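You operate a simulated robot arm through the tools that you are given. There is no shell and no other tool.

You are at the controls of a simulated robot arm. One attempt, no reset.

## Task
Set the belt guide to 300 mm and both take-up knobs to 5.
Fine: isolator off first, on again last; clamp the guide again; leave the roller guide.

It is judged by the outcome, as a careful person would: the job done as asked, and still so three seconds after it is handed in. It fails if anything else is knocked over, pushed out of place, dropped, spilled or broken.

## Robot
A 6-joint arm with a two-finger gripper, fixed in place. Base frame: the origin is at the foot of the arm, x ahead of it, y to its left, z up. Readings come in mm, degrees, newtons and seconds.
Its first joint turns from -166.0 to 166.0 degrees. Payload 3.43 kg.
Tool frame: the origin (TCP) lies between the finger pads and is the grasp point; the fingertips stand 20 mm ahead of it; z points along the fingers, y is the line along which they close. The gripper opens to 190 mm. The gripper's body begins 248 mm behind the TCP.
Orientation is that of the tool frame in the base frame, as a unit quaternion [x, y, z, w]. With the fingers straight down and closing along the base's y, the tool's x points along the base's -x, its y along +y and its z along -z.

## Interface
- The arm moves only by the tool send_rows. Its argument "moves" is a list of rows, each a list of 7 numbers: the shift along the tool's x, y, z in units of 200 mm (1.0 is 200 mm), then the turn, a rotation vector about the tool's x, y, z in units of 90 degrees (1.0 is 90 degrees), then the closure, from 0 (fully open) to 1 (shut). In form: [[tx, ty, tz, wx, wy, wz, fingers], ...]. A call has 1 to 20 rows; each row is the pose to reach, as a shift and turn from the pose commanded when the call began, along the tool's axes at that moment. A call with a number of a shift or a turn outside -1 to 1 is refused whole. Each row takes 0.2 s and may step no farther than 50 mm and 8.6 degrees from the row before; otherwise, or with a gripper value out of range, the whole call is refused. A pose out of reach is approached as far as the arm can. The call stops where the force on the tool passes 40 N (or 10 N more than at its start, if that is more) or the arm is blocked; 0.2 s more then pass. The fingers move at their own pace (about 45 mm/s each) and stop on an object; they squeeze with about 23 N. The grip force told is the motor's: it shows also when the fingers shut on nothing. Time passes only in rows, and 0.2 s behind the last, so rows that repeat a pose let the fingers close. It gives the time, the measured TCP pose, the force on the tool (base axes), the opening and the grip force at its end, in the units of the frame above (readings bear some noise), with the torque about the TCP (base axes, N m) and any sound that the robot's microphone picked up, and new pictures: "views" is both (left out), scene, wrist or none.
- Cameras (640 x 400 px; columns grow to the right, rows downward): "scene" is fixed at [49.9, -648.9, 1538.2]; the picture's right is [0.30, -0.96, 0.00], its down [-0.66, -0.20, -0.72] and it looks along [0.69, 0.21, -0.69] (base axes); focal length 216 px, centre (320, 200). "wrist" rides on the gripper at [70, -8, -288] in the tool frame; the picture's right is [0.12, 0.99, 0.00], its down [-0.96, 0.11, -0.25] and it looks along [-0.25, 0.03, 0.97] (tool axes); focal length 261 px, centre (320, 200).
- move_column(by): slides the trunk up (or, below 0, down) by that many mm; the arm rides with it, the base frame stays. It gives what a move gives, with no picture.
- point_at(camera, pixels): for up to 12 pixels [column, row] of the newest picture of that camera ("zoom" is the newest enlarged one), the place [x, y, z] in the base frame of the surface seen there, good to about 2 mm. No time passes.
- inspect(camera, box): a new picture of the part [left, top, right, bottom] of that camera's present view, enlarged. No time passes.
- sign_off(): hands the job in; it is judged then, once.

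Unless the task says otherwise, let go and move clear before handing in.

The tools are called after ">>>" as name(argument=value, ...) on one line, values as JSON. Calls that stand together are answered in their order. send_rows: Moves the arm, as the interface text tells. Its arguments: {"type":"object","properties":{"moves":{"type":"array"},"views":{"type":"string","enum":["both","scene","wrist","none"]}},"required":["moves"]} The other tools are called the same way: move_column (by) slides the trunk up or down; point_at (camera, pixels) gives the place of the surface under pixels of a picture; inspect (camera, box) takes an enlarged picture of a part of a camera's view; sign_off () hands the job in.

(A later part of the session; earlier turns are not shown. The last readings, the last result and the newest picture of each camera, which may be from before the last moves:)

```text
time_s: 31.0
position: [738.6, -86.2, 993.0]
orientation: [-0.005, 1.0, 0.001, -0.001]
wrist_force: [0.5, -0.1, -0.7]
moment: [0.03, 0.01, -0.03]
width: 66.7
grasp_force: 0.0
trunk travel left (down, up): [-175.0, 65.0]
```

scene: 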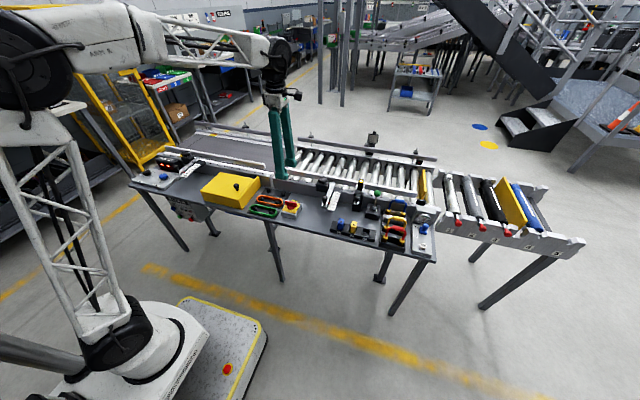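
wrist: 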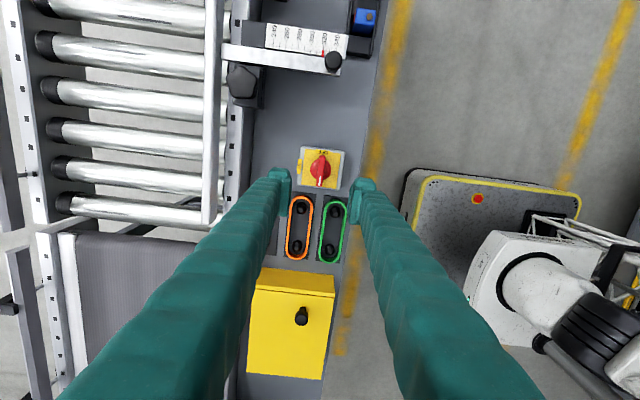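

Heading is back to reference. I move on toward the belt guide at y≈370.

>>> send_rows(moves=[[0, 0.24, 0, 0, 0, 0.006, 0.65], [0, 0.48, 0, 0, 0, 0.006, 0.65], [0, 0.72, 0, 0, 0, 0.006, 0.65], [0, 0.96, 0, 0, 0, 0.006, 0.65]], views="none")

>>> send_rows(moves=[[0, 0.24, 0, 0, 0, 0, 0.65], [0, 0.48, 0, 0, 0, 0, 0.65], [0, 0.72, 0, 0, 0, 0, 0.65], [0, 0.96, 0, 0, 0, 0, 0.65]], views="none")

>>> send_rows(moves=[[0, 0.2, 0, 0, 0, 0, 0.65], [0, 0.4, 0, 0, 0, 0, 0.65], [0, 0.4, 0, 0, 0, 0, 0.65]], views="wrist")

>>> inspect(camera="wrist", box=[230, 120, 410, 260])

```text
time_s: 32.0
position: [737.1, 107.9, 993.9]
orientation: [-0.001, 1.0, 0.001, 0.0]
wrist_force: [-0.5, -0.9, 1.5]
moment: [0.14, -0.02, 0.0]
width: 66.5
grasp_force: 0.0
trunk travel left (down, up): [-175.0, 65.0]
```

```text
time_s: 33.0
position: [733.9, 302.8, 999.5]
orientation: [-0.001, 1.0, 0.001, 0.0]
wrist_force: [-1.4, -0.8, 1.2]
moment: [0.16, 0.0, -0.02]
width: 66.5
grasp_force: 0.0
trunk travel left (down, up): [-175.0, 65.0]
```

```text
time_s: 33.8
position: [734.8, 383.2, 997.6]
orientation: [-0.001, 1.0, 0.001, -0.002]
wrist_force: [0.3, 0.6, 0.4]
moment: [-0.02, 0.02, 0.03]
width: 66.6
grasp_force: 0.0
trunk travel left (down, up): [-175.0, 65.0]
```

wrist: 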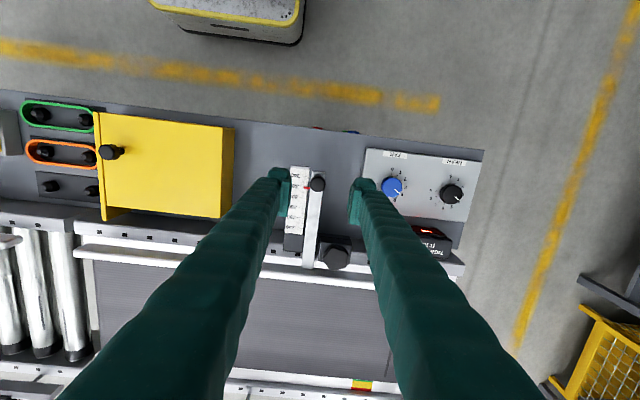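

```text
2.86 times, centred on (320, 190) of wrist
```

zoom: 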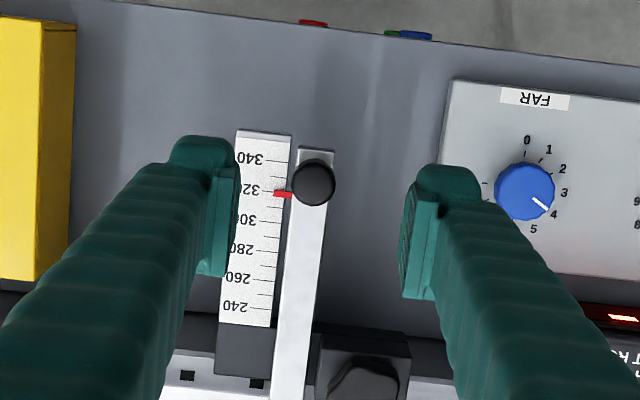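

I look closely at the clamp knob (wrist 335,257) and measure its place and the guide's parts.

>>> inspect(camera="wrist", box=[280, 160, 370, 290])

>>> point_at(camera="wrist", pixels=[[335, 257], [326, 258], [344, 256], [318, 184], [311, 220], [308, 265], [295, 225], [325, 238], [345, 238], [335, 268]])

```text
3.08 times, centred on (325, 225) of wrist
```

zoom: 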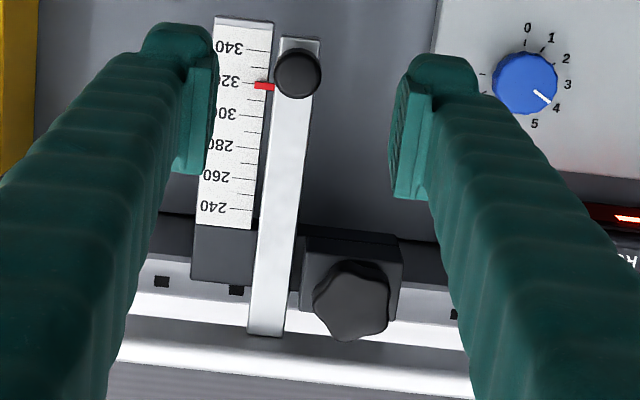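

```text
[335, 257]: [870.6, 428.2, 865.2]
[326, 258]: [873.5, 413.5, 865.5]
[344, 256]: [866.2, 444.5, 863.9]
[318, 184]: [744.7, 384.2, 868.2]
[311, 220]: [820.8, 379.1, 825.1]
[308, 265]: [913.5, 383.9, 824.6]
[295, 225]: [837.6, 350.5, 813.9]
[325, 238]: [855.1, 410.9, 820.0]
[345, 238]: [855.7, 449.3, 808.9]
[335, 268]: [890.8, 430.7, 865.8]
```

The clamp knob is about 40 mm across, centred near (870,428), top z≈865; the bar's top is z≈825 beside it. I measure the guide rail behind it and the block, to be sure the fingers have room.

>>> inspect(camera="scene", box=[155, 135, 225, 185])

>>> point_at(camera="wrist", pixels=[[340, 275], [345, 278], [335, 280], [340, 285], [300, 268], [365, 285], [320, 280], [350, 250], [318, 262], [308, 255]])

```text
8.00 times, centred on (190, 160) of scene
```

zoom: 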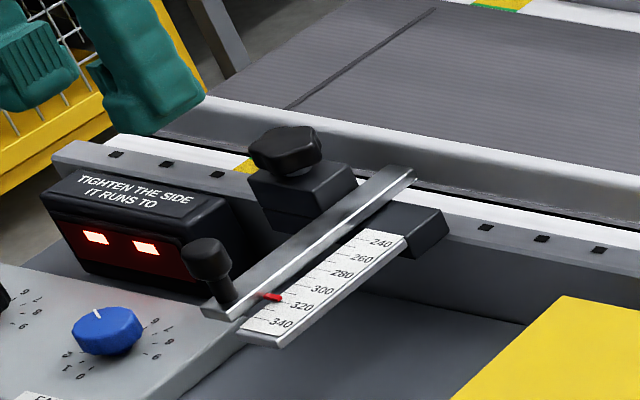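

```text
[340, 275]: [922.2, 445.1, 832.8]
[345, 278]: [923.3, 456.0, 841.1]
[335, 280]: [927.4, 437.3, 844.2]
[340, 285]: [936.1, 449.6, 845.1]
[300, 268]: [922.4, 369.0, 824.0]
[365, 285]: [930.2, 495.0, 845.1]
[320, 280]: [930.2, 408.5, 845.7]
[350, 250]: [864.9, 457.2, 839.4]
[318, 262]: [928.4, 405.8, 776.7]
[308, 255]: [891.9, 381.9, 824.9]
```

Rail top is z≈845 at x≥922, block top ≈840, knob top ≈865, so gripping with TCP at z≈865 leaves room all round. I move over the knob at height and look again.

>>> send_rows(moves=[[-0.2, 0.06, 0, 0, 0, 0, 0.6], [-0.4, 0.12, 0, 0, 0, 0, 0.6], [-0.55, 0.18, 0, 0, 0, 0, 0.6], [-0.67, 0.23, 0, 0, 0, 0, 0.6], [-0.67, 0.23, 0, 0, 0, 0, 0.6]], views="wrist")

>>> inspect(camera="wrist", box=[270, 130, 380, 240])

```text
time_s: 35.0
position: [870.6, 425.0, 994.3]
orientation: [0.0, 1.0, 0.001, -0.002]
wrist_force: [0.9, 0.3, 0.2]
moment: [-0.04, 0.04, -0.02]
width: 76.1
grasp_force: 0.1
trunk travel left (down, up): [-175.0, 65.0]
```

wrist: 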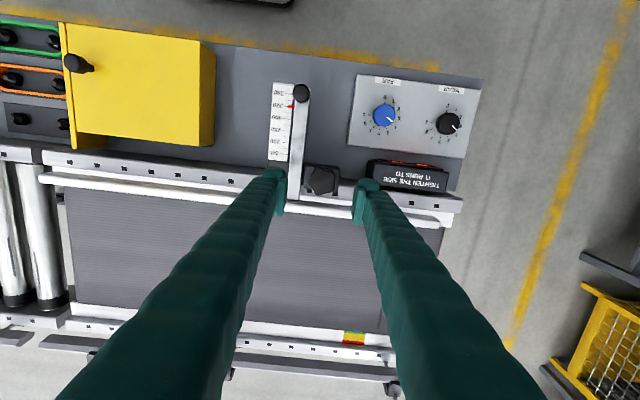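

```text
3.64 times, centred on (325, 185) of wrist
```

zoom: 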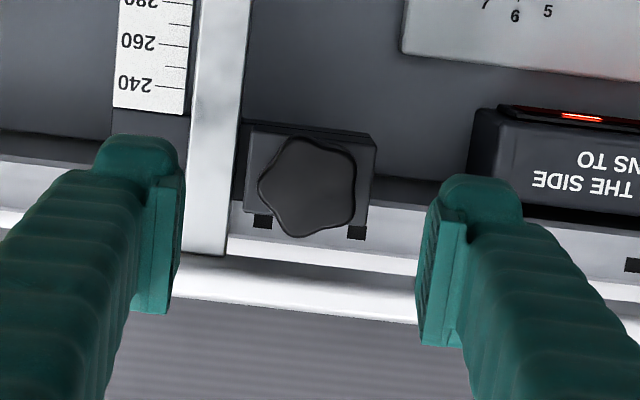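

The knob is now seen from nearly above at zoom (308,187), with five lobes. I measure it.

>>> point_at(camera="zoom", pixels=[[308, 187], [262, 185], [355, 190], [308, 140], [300, 235], [270, 155], [350, 160], [365, 150], [365, 220], [250, 205], [235, 150]])

```text
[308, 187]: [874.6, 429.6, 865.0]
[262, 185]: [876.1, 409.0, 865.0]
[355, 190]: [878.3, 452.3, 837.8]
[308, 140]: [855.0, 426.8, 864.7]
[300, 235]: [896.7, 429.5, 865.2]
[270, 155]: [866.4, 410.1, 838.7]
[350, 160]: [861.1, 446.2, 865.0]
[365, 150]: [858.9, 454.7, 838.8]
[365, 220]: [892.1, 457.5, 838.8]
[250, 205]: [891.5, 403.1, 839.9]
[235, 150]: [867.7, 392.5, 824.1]
```

Knob centre (875,429), ~42 mm across, top z 865, block top 839. I align over it, narrow to ~60 mm and descend so the fingertips stay above the rail (tips ≈848).

>>> send_rows(moves=[[-0.022, 0.02, 0.1, 0, 0, 0, 0.68], [-0.022, 0.02, 0.3, 0, 0, 0, 0.68], [-0.022, 0.02, 0.5, 0, 0, 0, 0.68], [-0.022, 0.02, 0.6, 0, 0, 0, 0.68], [-0.022, 0.02, 0.6, 0, 0, 0, 0.68]], views="wrist")

>>> inspect(camera="wrist", box=[270, 140, 370, 240])

```text
time_s: 36.2
position: [873.7, 426.8, 874.0]
orientation: [-0.001, 1.0, 0.001, -0.001]
wrist_force: [-0.6, 0.8, -0.5]
moment: [-0.02, -0.04, 0.0]
width: 60.8
grasp_force: 0.0
trunk travel left (down, up): [-175.0, 65.0]
```

wrist: 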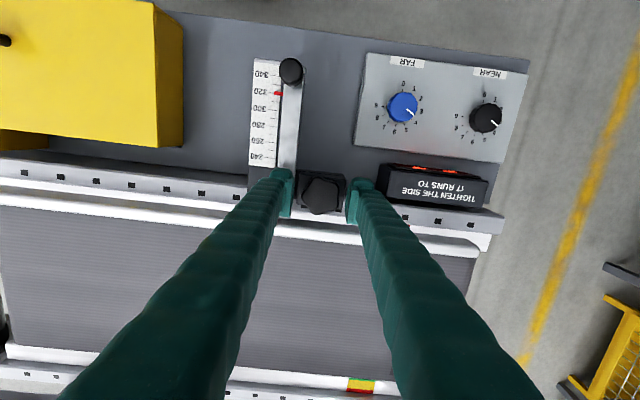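

```text
4.00 times, centred on (320, 190) of wrist
```

zoom: 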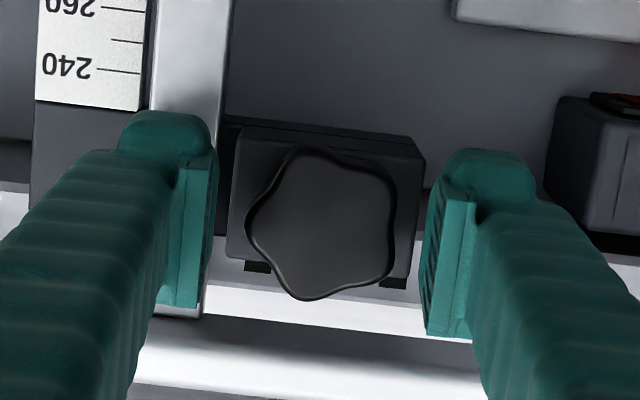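

The knob sits centred between the fingers (zoom 320,225). I lower 6 mm more and close on it.

>>> point_at(camera="zoom", pixels=[[320, 225], [248, 220], [393, 235], [305, 150], [305, 297]])

>>> send_rows(moves=[[-0.005, 0.005, 0.03, 0, 0, 0, 0.68], [-0.005, 0.005, 0.03, 0, 0, 0, 1], [-0.005, 0.005, 0.03, 0, 0, 0, 1], [-0.005, 0.005, 0.03, 0, 0, 0, 1], [-0.005, 0.005, 0.03, 0, 0, 0, 1]], views="wrist")

>>> inspect(camera="wrist", box=[270, 140, 370, 240])

```text
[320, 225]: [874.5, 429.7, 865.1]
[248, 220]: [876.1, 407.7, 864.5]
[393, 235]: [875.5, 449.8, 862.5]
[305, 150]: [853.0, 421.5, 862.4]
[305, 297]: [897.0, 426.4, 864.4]
```

```text
time_s: 37.4
position: [873.7, 429.3, 868.9]
orientation: [-0.002, 1.0, 0.001, -0.001]
wrist_force: [2.1, 6.3, 0.6]
moment: [0.06, -0.03, 0.01]
width: 41.6
grasp_force: 44.9
trunk travel left (down, up): [-175.0, 65.0]
```

wrist: 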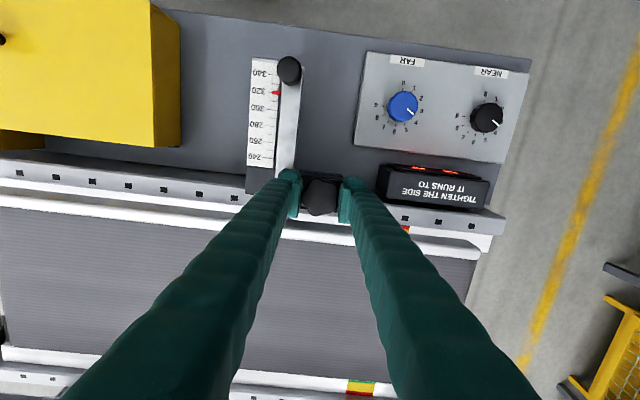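

```text
4.00 times, centred on (320, 190) of wrist
```

zoom: 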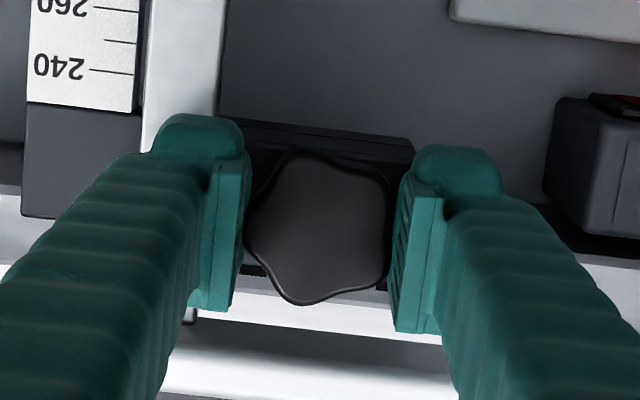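

The knob is gripped (41.6 mm, small side force). I turn it counter-clockwise gently and read the torque.

>>> send_rows(moves=[[0, 0, 0, 0, 0, -0.04, 1], [0, 0, 0, 0, 0, -0.08, 1], [0, 0, 0, 0, 0, -0.12, 1], [0, 0, 0, 0, 0, -0.16, 1], [0, 0, 0, 0, 0, -0.16, 1]], views="wrist")

>>> inspect(camera="wrist", box=[270, 140, 370, 240])

```text
time_s: 38.6
position: [874.2, 429.9, 869.2]
orientation: [-0.127, 0.992, 0.001, 0.0]
wrist_force: [-2.1, 8.1, 8.0]
moment: [0.12, -0.08, 0.04]
width: 41.9
grasp_force: 44.6
trunk travel left (down, up): [-175.0, 65.0]
```

wrist: 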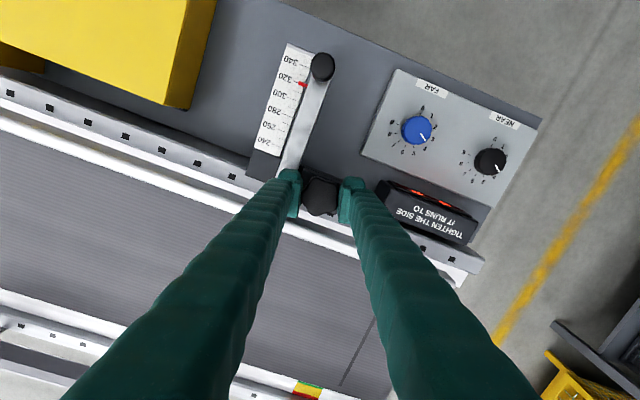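

```text
4.00 times, centred on (320, 190) of wrist
```

zoom: 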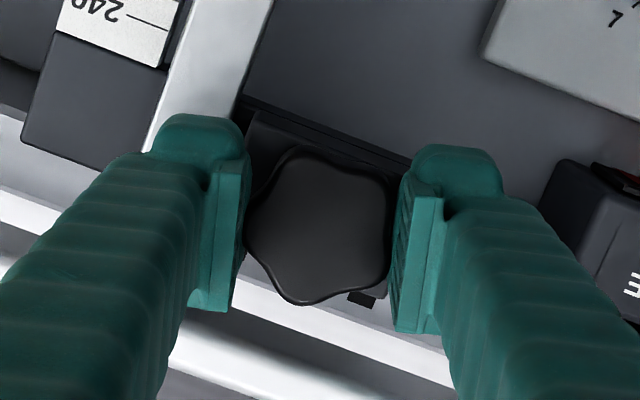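

The knob turns freely with the fingers (moment ≈0). I continue counter-clockwise to about 90°, watching for an end stop.

>>> send_rows(moves=[[0, 0, 0, 0, 0, -0.08, 1], [0, 0, 0, 0, 0, -0.16, 1], [0, 0, 0, 0, 0, -0.24, 1], [0, 0, 0, 0, 0, -0.32, 1], [0, 0, 0, 0, 0, -0.4, 1], [0, 0, 0, 0, 0, -0.48, 1], [0, 0, 0, 0, 0, -0.56, 1], [0, 0, 0, 0, 0, -0.64, 1], [0, 0, 0, 0, 0, -0.72, 1], [0, 0, 0, 0, 0, -0.8, 1], [0, 0, 0, 0, 0, -0.8, 1]], views="both")

>>> inspect(camera="wrist", box=[270, 140, 370, 240])

```text
time_s: 41.0
position: [876.2, 427.9, 868.5]
orientation: [-0.686, 0.728, 0.0, 0.0]
wrist_force: [18.1, -30.0, 19.3]
moment: [-0.48, -0.4, -0.06]
width: 41.8
grasp_force: 44.5
trunk travel left (down, up): [-175.0, 65.0]
```

scene: 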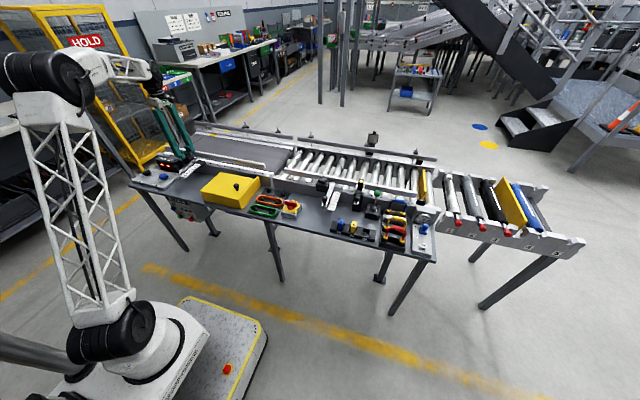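
wrist: 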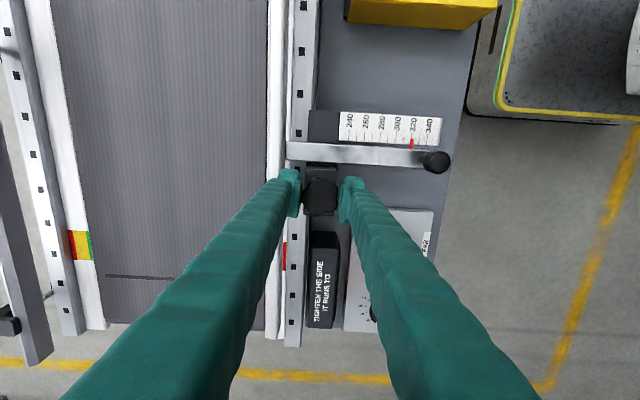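

```text
4.00 times, centred on (320, 190) of wrist
```

zoom: 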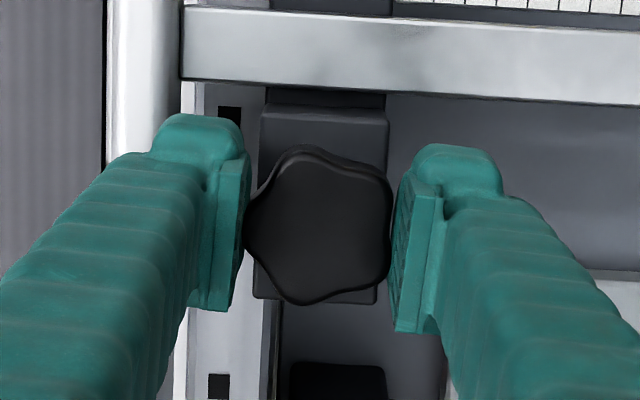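

The knob has turned ~87° freely with no stop yet. I relieve the side load and continue counter-clockwise another 36°, watching torque.

>>> send_rows(moves=[[0.005, -0.003, -0.003, 0, 0, -0.02, 1], [0.005, -0.003, -0.003, 0, 0, -0.1, 1], [0.005, -0.003, -0.003, 0, 0, -0.18, 1], [0.005, -0.003, -0.003, 0, 0, -0.26, 1], [0.005, -0.003, -0.003, 0, 0, -0.34, 1], [0.005, -0.003, -0.003, 0, 0, -0.4, 1], [0.005, -0.003, -0.003, 0, 0, -0.4, 1]], views="wrist")

>>> inspect(camera="wrist", box=[270, 140, 370, 240])

```text
time_s: 42.6
position: [875.3, 429.4, 867.2]
orientation: [0.877, -0.48, -0.001, -0.001]
wrist_force: [34.9, -5.5, 12.6]
moment: [-0.01, -0.31, -0.4]
width: 41.5
grasp_force: 44.9
trunk travel left (down, up): [-175.0, 65.0]
```

wrist: 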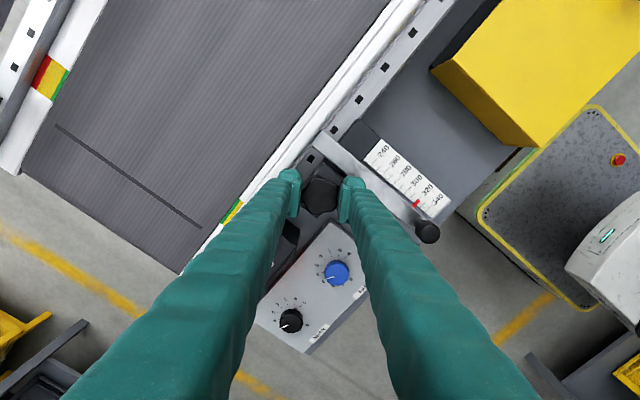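

```text
4.00 times, centred on (320, 190) of wrist
```

zoom: 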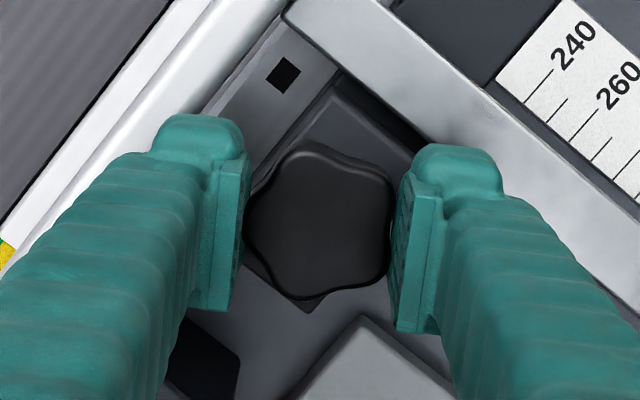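

The torque climbs to 0.4 N m at ~122°: the clamp's loose end stop. I ease off, open the fingers a little, and lift clear.

>>> send_rows(moves=[[0, 0, 0, 0, 0, 0.02, 1], [0, 0, 0, 0, 0, 0.02, 0.7], [0, 0, 0, 0, 0, 0.02, 0.7], [0, 0, 0, 0, 0, 0.02, 0.7], [0, 0, -0.15, 0, 0, 0.02, 0.7], [0, 0, -0.35, 0, 0, 0.02, 0.7], [0, 0, -0.5, 0, 0, 0.02, 0.65]], views="wrist")

>>> inspect(camera="wrist", box=[260, 120, 460, 260])

```text
time_s: 44.2
position: [875.6, 430.9, 963.1]
orientation: [0.869, -0.495, -0.001, 0.001]
wrist_force: [1.0, -0.5, 0.0]
moment: [-0.01, 0.01, -0.03]
width: 66.4
grasp_force: 0.0
trunk travel left (down, up): [-175.0, 65.0]
```

wrist: 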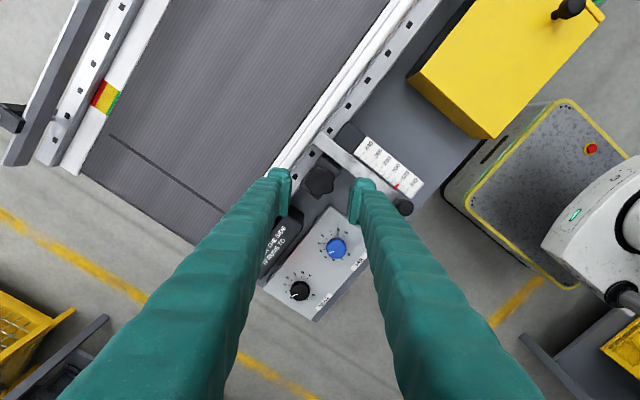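

```text
2.86 times, centred on (360, 190) of wrist
```

zoom: 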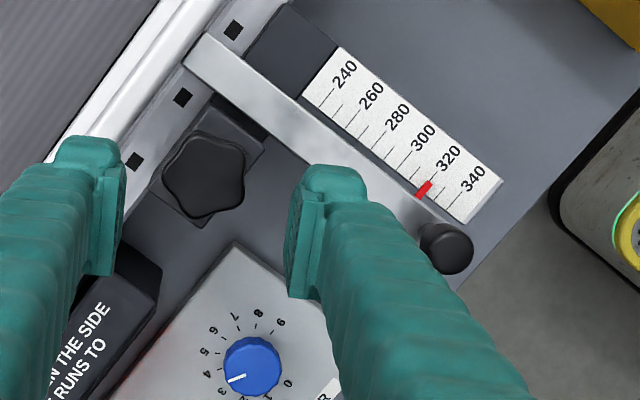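

Now the scale is in clear view. I take a stronger zoom on the scale and pointer (wrist ~400,180).

>>> inspect(camera="wrist", box=[355, 130, 435, 220])

```text
4.44 times, centred on (395, 175) of wrist
```

zoom: 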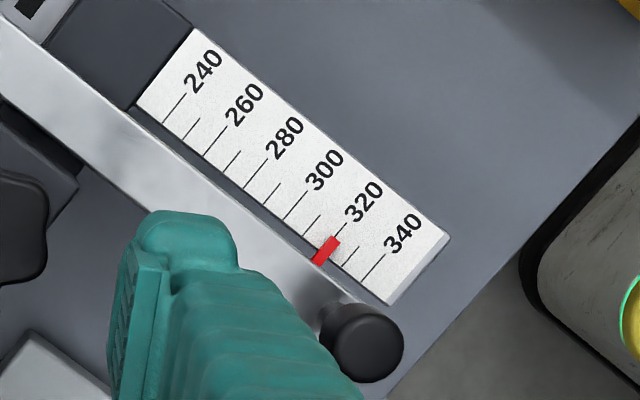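

I measure base x of several ticks and of the pointer, to avoid parallax error.

>>> point_at(camera="zoom", pixels=[[174, 108], [216, 143], [256, 173], [296, 205], [336, 237], [373, 268], [325, 250], [318, 257], [331, 244], [362, 325], [365, 345], [380, 340]])

```text
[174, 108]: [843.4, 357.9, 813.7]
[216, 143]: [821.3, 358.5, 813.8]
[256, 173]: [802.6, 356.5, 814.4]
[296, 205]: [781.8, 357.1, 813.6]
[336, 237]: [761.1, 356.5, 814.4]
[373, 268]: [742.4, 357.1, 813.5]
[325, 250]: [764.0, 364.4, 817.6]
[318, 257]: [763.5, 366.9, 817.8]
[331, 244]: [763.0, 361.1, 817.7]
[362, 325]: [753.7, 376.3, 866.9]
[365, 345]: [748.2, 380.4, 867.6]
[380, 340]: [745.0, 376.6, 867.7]
```

Ticks fit x = 792.1 − 1.012·(r−290); the pointer at x≈763.5 reads about 318, so the guide must move about +18.5 mm in x. I go over the guide's handle knob near (746,383) with the fingers closing along x.

>>> send_rows(moves=[[-0.025, 0.136, 0, 0, 0, 0.068, 0.65], [-0.05, 0.272, 0, 0, 0, 0.136, 0.65], [-0.075, 0.408, 0, 0, 0, 0.204, 0.65], [-0.1, 0.544, 0, 0, 0, 0.272, 0.65], [-0.125, 0.68, 0, 0, 0, 0.341, 0.65], [-0.125, 0.68, 0, 0, 0, 0.341, 0.65]], views="wrist")

>>> inspect(camera="wrist", box=[270, 130, 370, 230])

```text
time_s: 45.6
position: [745.6, 381.8, 969.5]
orientation: [0.707, -0.707, -0.002, 0.0]
wrist_force: [0.3, -0.7, -0.1]
moment: [-0.01, -0.03, 0.01]
width: 66.4
grasp_force: 0.0
trunk travel left (down, up): [-175.0, 65.0]
```

wrist: 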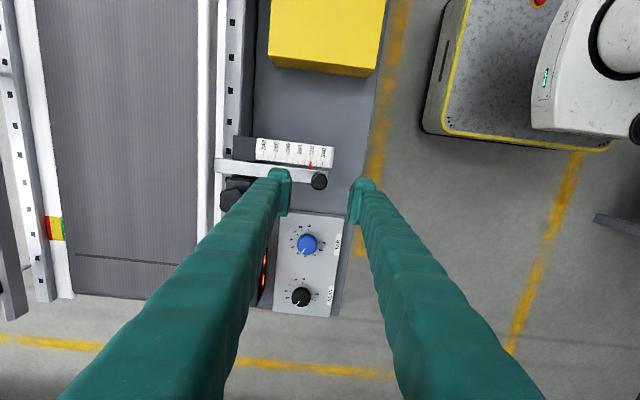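

```text
4.00 times, centred on (320, 180) of wrist
```

zoom: 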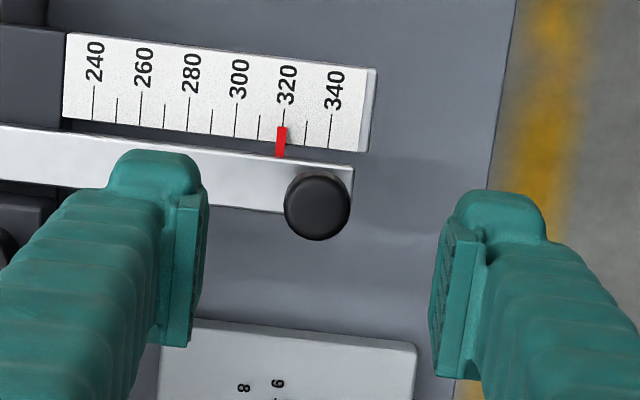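

From above the pointer (zoom 281,142) lines up with the 320 tick. I zoom harder to fix the reading.

>>> inspect(camera="wrist", box=[290, 140, 340, 175])

>>> point_at(camera="wrist", pixels=[[319, 181], [314, 181], [324, 181], [319, 176], [319, 187], [330, 172]])

```text
11.43 times, centred on (315, 158) of wrist
```

zoom: 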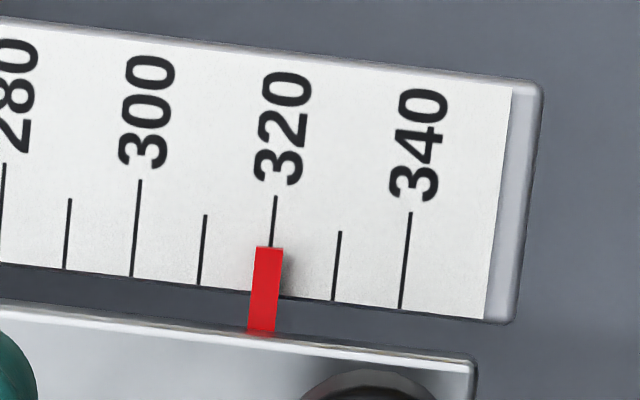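

```text
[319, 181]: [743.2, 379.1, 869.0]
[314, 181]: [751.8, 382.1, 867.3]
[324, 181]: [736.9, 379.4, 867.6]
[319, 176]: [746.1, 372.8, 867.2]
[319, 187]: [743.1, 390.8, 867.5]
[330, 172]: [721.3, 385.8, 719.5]
```

The pointer is exactly on 320, so the guide needs +20 mm in x. The handle knob is at about (744,381), top z 868; I descend around it to TCP z≈858 and close.

>>> send_rows(moves=[[0, 0.005, 0.2, 0, 0, 0, 0.65], [0, 0.005, 0.4, 0, 0, 0, 0.65], [0, 0.005, 0.55, 0, 0, 0, 0.65], [0, 0.005, 0.55, 0, 0, 0, 0.65]], views="wrist")

>>> inspect(camera="wrist", box=[270, 130, 370, 230])

```text
time_s: 46.6
position: [741.2, 378.6, 859.3]
orientation: [0.708, -0.706, -0.001, 0.001]
wrist_force: [-0.2, -0.1, -0.1]
moment: [0.0, 0.02, -0.01]
width: 66.5
grasp_force: 0.0
trunk travel left (down, up): [-175.0, 65.0]
```

wrist: 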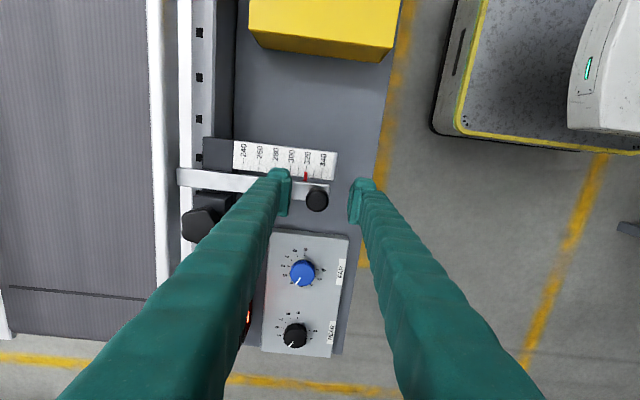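

```text
4.00 times, centred on (320, 180) of wrist
```

zoom: 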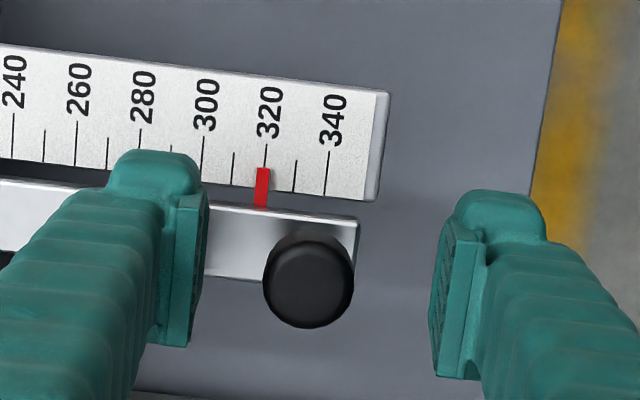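

The knob is about 3 mm toward +x of the finger centre; I shift +x 3 mm and close on it.

>>> send_rows(moves=[[0, -0.015, 0.0, 0, 0, 0, 0.75], [0, -0.015, 0.0, 0, 0, 0, 1], [0, -0.015, 0.0, 0, 0, 0, 1], [0, -0.015, 0.0, 0, 0, 0, 1], [0, -0.015, 0.0, 0, 0, 0, 1]], views="wrist")

>>> inspect(camera="wrist", box=[270, 130, 370, 230])

```text
time_s: 47.8
position: [746.9, 378.7, 858.4]
orientation: [-0.707, 0.707, 0.002, 0.0]
wrist_force: [0.1, -0.1, -2.7]
moment: [-0.03, 0.03, -0.02]
width: 24.6
grasp_force: 44.8
trunk travel left (down, up): [-175.0, 65.0]
```

wrist: 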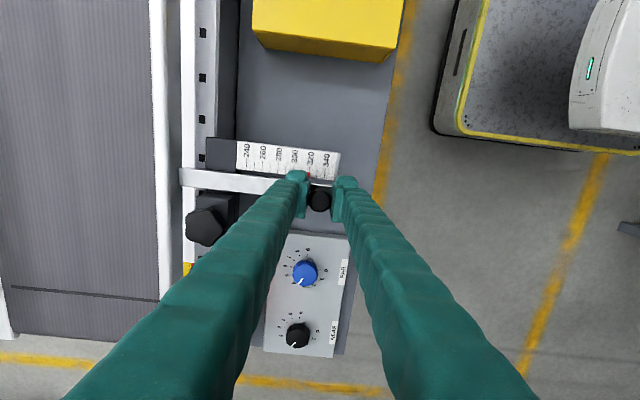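

```text
4.00 times, centred on (320, 180) of wrist
```

zoom: 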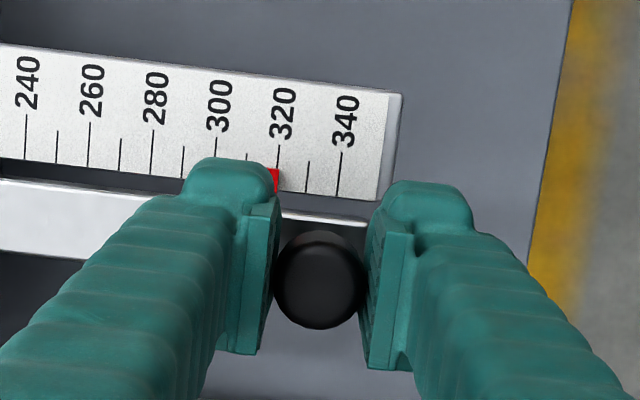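

The handle is gripped (24.6 mm) with no side load, so the guide is loose. I push it +20 mm in x in small steps.

>>> send_rows(moves=[[0, -0.02, 0, 0, 0, 0, 1], [0, -0.04, 0, 0, 0, 0, 1], [0, -0.06, 0, 0, 0, 0, 1], [0, -0.08, 0, 0, 0, 0, 1], [0, -0.1, 0, 0, 0, 0, 1], [0, -0.1, 0, 0, 0, 0, 1]], views="wrist")

>>> inspect(camera="wrist", box=[270, 130, 370, 230])

>>> inspect(camera="scene", box=[165, 145, 215, 185])

```text
time_s: 49.4
position: [764.0, 380.0, 858.9]
orientation: [0.709, -0.705, 0.0, 0.002]
wrist_force: [-1.5, -31.9, -1.0]
moment: [-0.93, 0.06, 0.07]
width: 24.6
grasp_force: 45.0
trunk travel left (down, up): [-175.0, 65.0]
stopped in row 6: the force on the tool passed its limit at 40 N (the readings are from after the stop); the commanded pose is now the measured one
```

wrist: 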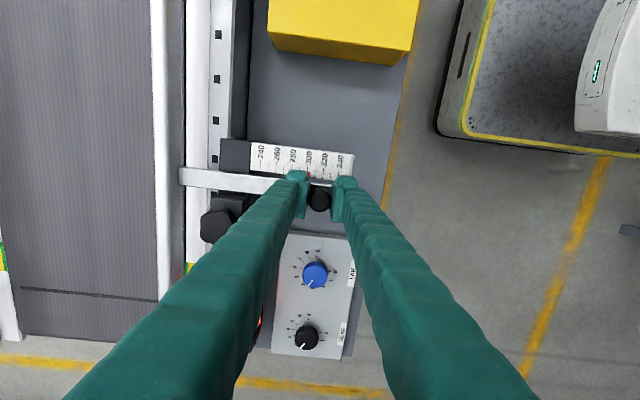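

```text
4.00 times, centred on (320, 180) of wrist
```

zoom: 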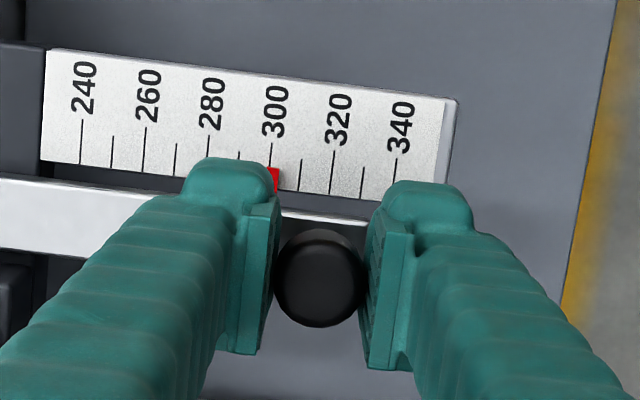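

```text
10.00 times, centred on (190, 165) of scene
```

zoom: 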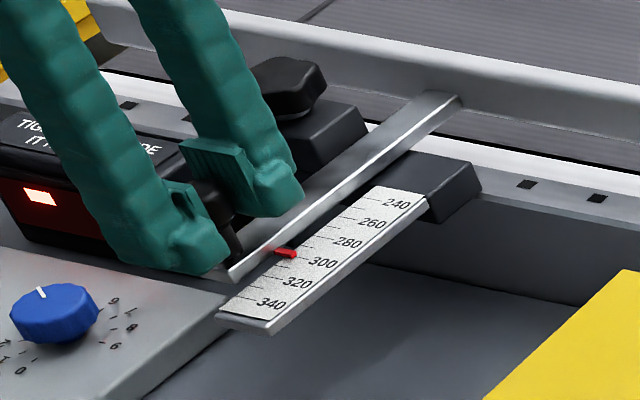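

The pointer is close to 300, probably ~2 mm short, with a side load of -32 N in y. I open the fingers to see the pointer clearly.

>>> send_rows(moves=[[0, 0, 0, 0, 0, 0, 0.65], [0, 0, 0, 0, 0, 0, 0.65], [0, 0, 0, 0, 0, 0, 0.65], [0, 0, 0, 0, 0, 0, 0.65]], views="wrist")

>>> inspect(camera="wrist", box=[285, 140, 345, 185])

```text
time_s: 50.4
position: [765.6, 381.6, 858.1]
orientation: [0.708, -0.706, -0.001, 0.001]
wrist_force: [1.1, 0.0, 0.4]
moment: [-0.03, -0.02, 0.01]
width: 66.7
grasp_force: 0.0
trunk travel left (down, up): [-175.0, 65.0]
```

wrist: 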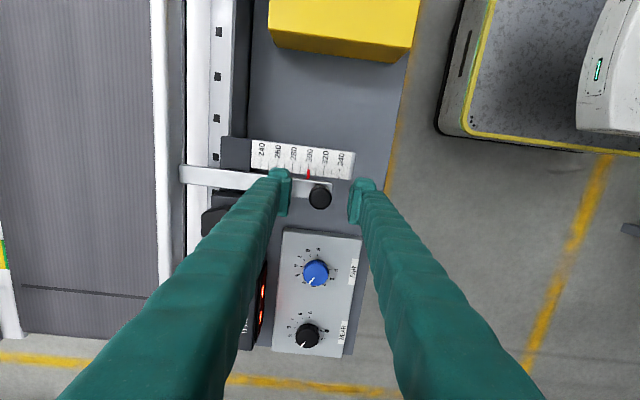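

```text
8.89 times, centred on (315, 162) of wrist
```

zoom: 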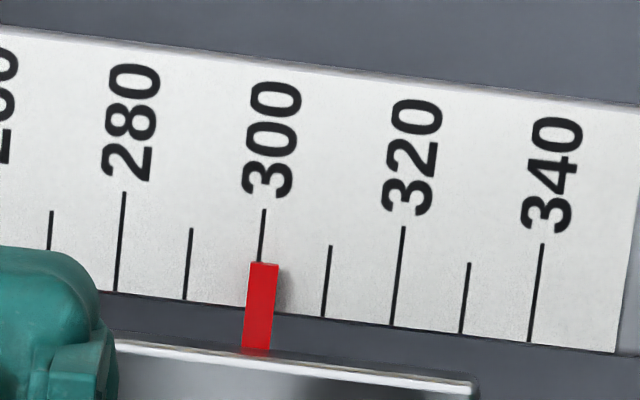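

The pointer reads about 300.7. I regrip and nudge +0.8 mm to centre it on 300.

>>> send_rows(moves=[[0, 0, 0, 0, 0, 0, 1], [0, 0, 0, 0, 0, 0, 1], [0, 0, 0, 0, 0, 0, 1], [0, 0, 0, 0, 0, 0, 1], [0, -0.004, 0, 0, 0, 0, 1], [0, -0.004, 0, 0, 0, 0, 1]], views="none")

>>> send_rows(moves=[[0, 0, 0, 0, 0, 0, 0.65], [0, 0, 0, 0, 0, 0, 0.65], [0, 0, 0, 0, 0, 0, 0.65], [0, 0, 0, 0, 0, 0, 0.65]], views="wrist")

>>> inspect(camera="wrist", box=[285, 140, 345, 185])

```text
time_s: 51.8
position: [764.7, 382.2, 858.0]
orientation: [0.709, -0.706, -0.001, 0.001]
wrist_force: [-0.7, -1.7, 0.9]
moment: [-0.05, 0.02, 0.02]
width: 24.4
grasp_force: 44.9
trunk travel left (down, up): [-175.0, 65.0]
```

```text
time_s: 52.8
position: [765.6, 382.8, 858.4]
orientation: [0.708, -0.706, -0.001, 0.001]
wrist_force: [0.3, -0.5, 0.3]
moment: [0.03, 0.0, 0.02]
width: 66.5
grasp_force: 0.0
trunk travel left (down, up): [-175.0, 65.0]
```

wrist: 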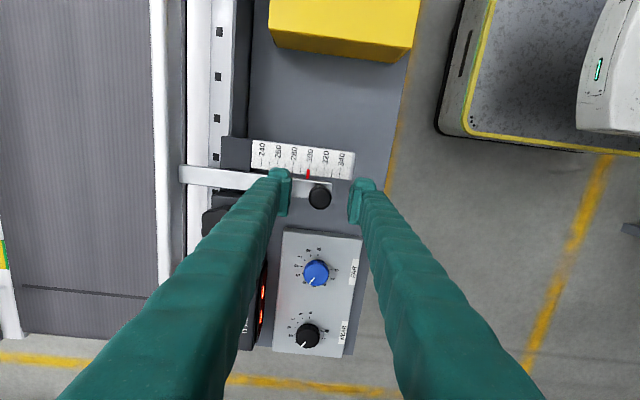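

```text
8.89 times, centred on (315, 162) of wrist
```

zoom: 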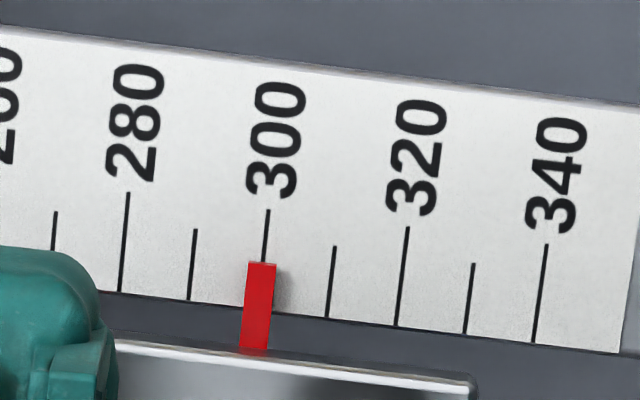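

The pointer now sits on 300 (reads ≈299.8). I lift clear and go back over the clamp knob, turning the tool to the ~120° heading at which I left it.

>>> send_rows(moves=[[0, 0, -0.2, 0, 0, 0, 0.65], [0, 0, -0.4, 0, 0, 0, 0.65], [0, 0, -0.5, 0, 0, 0, 0.65], [-0.06, -0.137, -0.5, 0, 0, -0.085, 0.65], [-0.12, -0.274, -0.5, 0, 0, -0.17, 0.65], [-0.18, -0.411, -0.5, 0, 0, -0.255, 0.65], [-0.2375, -0.5475, -0.5, 0, 0, -0.34, 0.65], [-0.2375, -0.5475, -0.5, 0, 0, -0.34, 0.68]], views="wrist")

>>> inspect(camera="wrist", box=[270, 130, 370, 230])

```text
time_s: 54.6
position: [875.3, 431.1, 957.9]
orientation: [0.87, -0.493, 0.0, 0.001]
wrist_force: [0.5, 0.8, 0.2]
moment: [-0.02, 0.02, 0.0]
width: 60.7
grasp_force: 0.1
trunk travel left (down, up): [-175.0, 65.0]
```

wrist: 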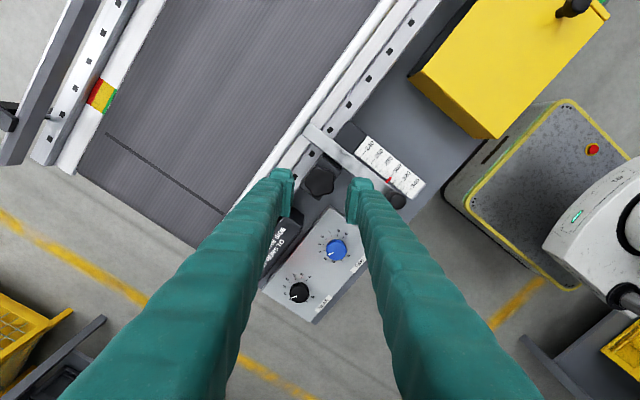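

```text
4.00 times, centred on (320, 180) of wrist
```

zoom: 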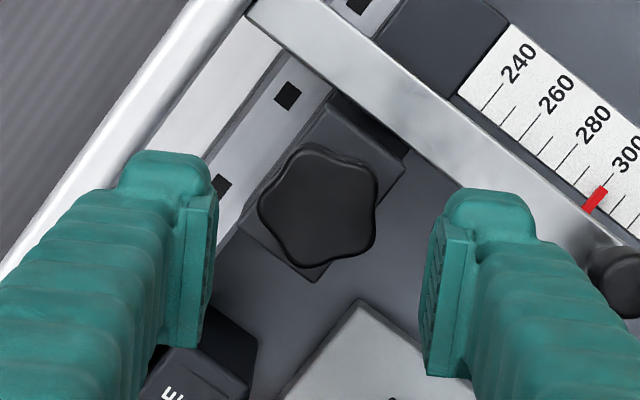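

The clamp knob is under the fingers (zoom 318,205). I descend 90 mm and close on it.

>>> send_rows(moves=[[0, 0, 0.2, 0, 0, 0, 0.68], [0, 0, 0.35, 0, 0, 0, 0.68], [0, 0, 0.45, 0, 0, 0, 0.68], [0, 0, 0.45, 0, 0, 0, 0.68]], views="wrist")

>>> inspect(camera="wrist", box=[270, 140, 370, 240])

```text
time_s: 55.6
position: [874.8, 431.5, 867.7]
orientation: [0.87, -0.493, -0.001, 0.001]
wrist_force: [-0.4, 0.0, -0.1]
moment: [-0.02, 0.0, 0.0]
width: 60.8
grasp_force: 0.0
trunk travel left (down, up): [-175.0, 65.0]
```

wrist: 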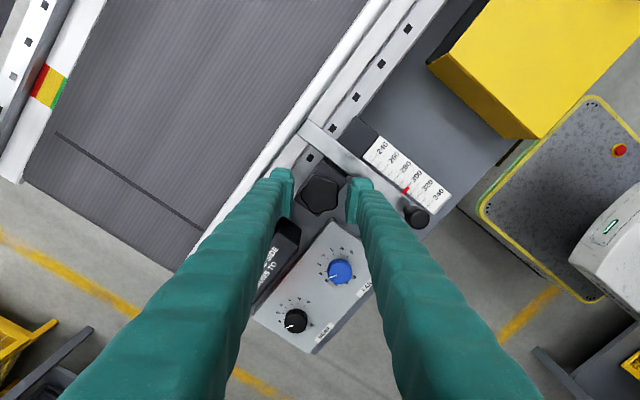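

```text
4.00 times, centred on (320, 190) of wrist
```

zoom: 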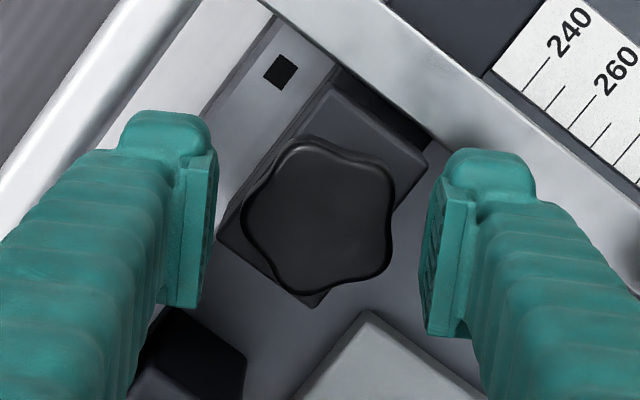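

The knob is ~2 mm toward tool +x of centre; I correct and close.

>>> send_rows(moves=[[0.011, 0, 0, 0, 0, 0, 0.68], [0.011, 0, 0, 0, 0, 0, 1], [0.011, 0, 0, 0, 0, 0, 1], [0.011, 0, 0, 0, 0, 0, 1], [0.011, 0, 0, 0, 0, 0, 1]], views="wrist")

>>> inspect(camera="wrist", box=[270, 140, 370, 240])

```text
time_s: 56.8
position: [875.3, 428.9, 869.0]
orientation: [0.87, -0.494, 0.0, 0.001]
wrist_force: [4.5, 2.5, 0.0]
moment: [0.05, -0.06, 0.0]
width: 41.7
grasp_force: 45.0
trunk travel left (down, up): [-175.0, 65.0]
```

wrist: 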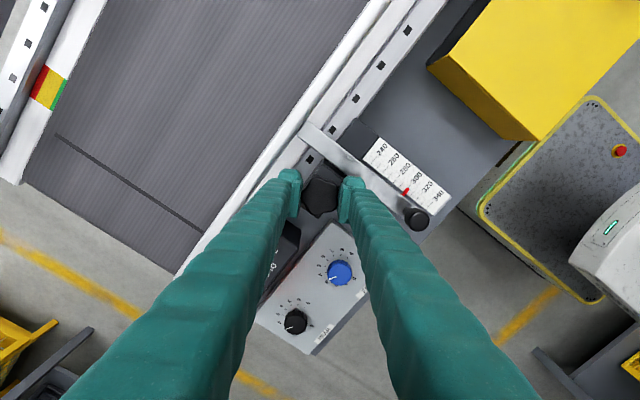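

```text
4.00 times, centred on (320, 190) of wrist
```

zoom: 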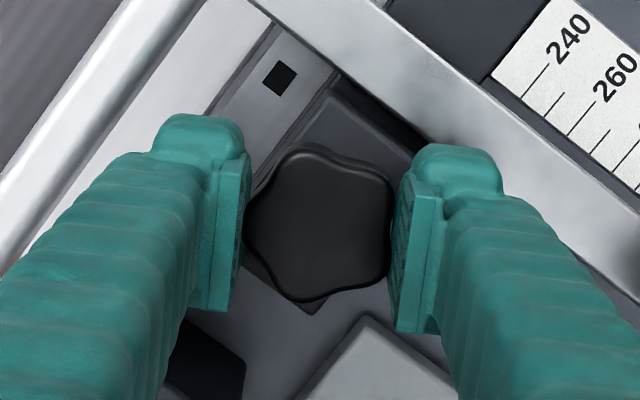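

Firm grip at 41.7 mm, same lobe fit as before. I turn clockwise the first ~58°.

>>> send_rows(moves=[[0, 0, 0, 0, 0, 0.08, 1], [0, 0, 0, 0, 0, 0.16, 1], [0, 0, 0, 0, 0, 0.24, 1], [0, 0, 0, 0, 0, 0.32, 1], [0, 0, 0, 0, 0, 0.4, 1], [0, 0, 0, 0, 0, 0.48, 1], [0, 0, 0, 0, 0, 0.56, 1], [0, 0, 0, 0, 0, 0.64, 1], [0, 0, 0, 0, 0, 0.64, 1]], views="none")

```text
time_s: 58.8
position: [875.9, 429.3, 868.7]
orientation: [-0.524, 0.852, 0.001, -0.002]
wrist_force: [-5.6, 7.3, 7.8]
moment: [0.02, 0.06, -0.02]
width: 41.8
grasp_force: 45.4
trunk travel left (down, up): [-175.0, 65.0]
```

Turned smoothly with no load. I continue clockwise to where it was clamped originally.

>>> send_rows(moves=[[0, 0, 0, 0, 0, 0.08, 1], [0, 0, 0, 0, 0, 0.16, 1], [0, 0, 0, 0, 0, 0.24, 1], [0, 0, 0, 0, 0, 0.32, 1], [0, 0, 0, 0, 0, 0.4, 1], [0, 0, 0, 0, 0, 0.48, 1], [0, 0, 0, 0, 0, 0.56, 1], [0, 0, 0, 0, 0, 0.64, 1], [0, 0, 0, 0, 0, 0.69, 1], [0, 0, 0, 0, 0, 0.69, 1]], views="wrist")

>>> inspect(camera="wrist", box=[270, 140, 370, 240])

```text
time_s: 61.0
position: [876.0, 429.2, 868.2]
orientation: [-0.01, 1.0, 0.0, -0.002]
wrist_force: [-10.2, 18.5, 3.3]
moment: [0.18, 0.1, 0.0]
width: 41.9
grasp_force: 45.3
trunk travel left (down, up): [-175.0, 65.0]
```

wrist: 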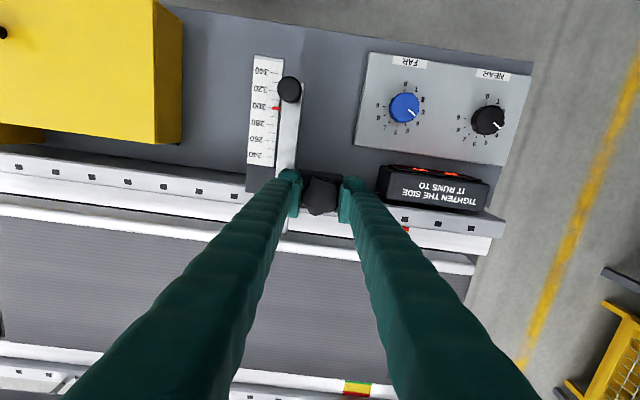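

```text
4.00 times, centred on (320, 190) of wrist
```

zoom: 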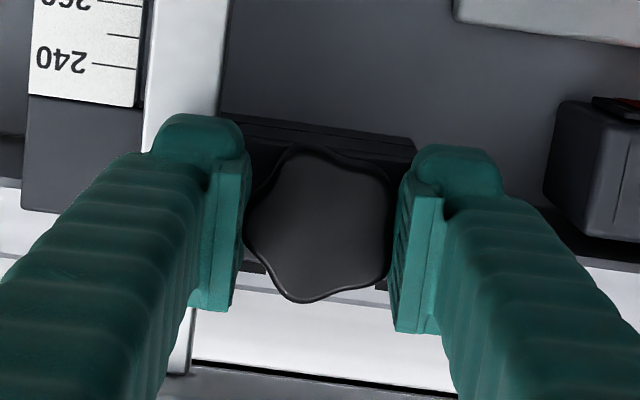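

Back near the original angle with no torque yet. I turn a few degrees further clockwise to feel the tight stop.

>>> send_rows(moves=[[0, 0, 0, 0, 0, 0.025, 1], [0, 0, 0, 0, 0, 0.05, 1], [0, 0, 0, 0, 0, 0.05, 1]], views="none")

```text
time_s: 61.8
position: [875.6, 428.7, 867.9]
orientation: [0.03, 1.0, -0.002, -0.001]
wrist_force: [-8.6, 19.0, 1.5]
moment: [0.16, 0.05, 0.79]
width: 41.7
grasp_force: 45.0
trunk travel left (down, up): [-175.0, 65.0]
```

Torque rises to 0.8 N m at the tight stop: the guide is clamped again. I open, lift, and check the pointer still reads 300.

>>> send_rows(moves=[[0, 0, 0, 0, 0, 0, 0.7], [0, 0, 0, 0, 0, 0, 0.7], [0, 0, 0, 0, 0, 0, 0.7], [0, 0, -0.2, 0, 0, -0.03, 0.7], [0, 0, -0.4, 0, 0, -0.03, 0.65], [0, 0, -0.5, 0, 0, -0.03, 0.65], [0.2, 0, -0.5, 0, 0, -0.03, 0.65], [0.4, 0, -0.5, 0, 0, -0.03, 0.65], [0.4, 0, -0.5, 0, 0, -0.03, 0.65]], views="wrist")

>>> inspect(camera="wrist", box=[260, 80, 360, 220])

```text
time_s: 63.8
position: [796.9, 435.6, 970.0]
orientation: [0.005, 1.0, 0.0, -0.001]
wrist_force: [-0.6, 1.0, 0.1]
moment: [-0.01, -0.03, 0.01]
width: 66.5
grasp_force: 0.1
trunk travel left (down, up): [-175.0, 65.0]
```

wrist: 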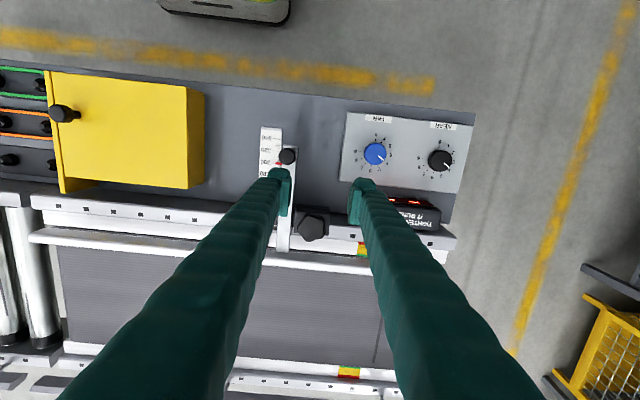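

```text
2.86 times, centred on (310, 150) of wrist
```

zoom: 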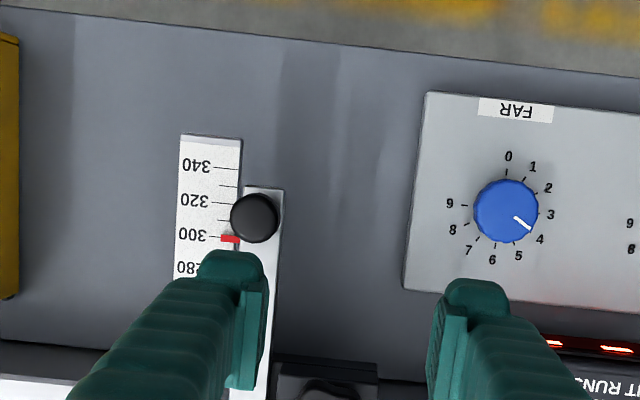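

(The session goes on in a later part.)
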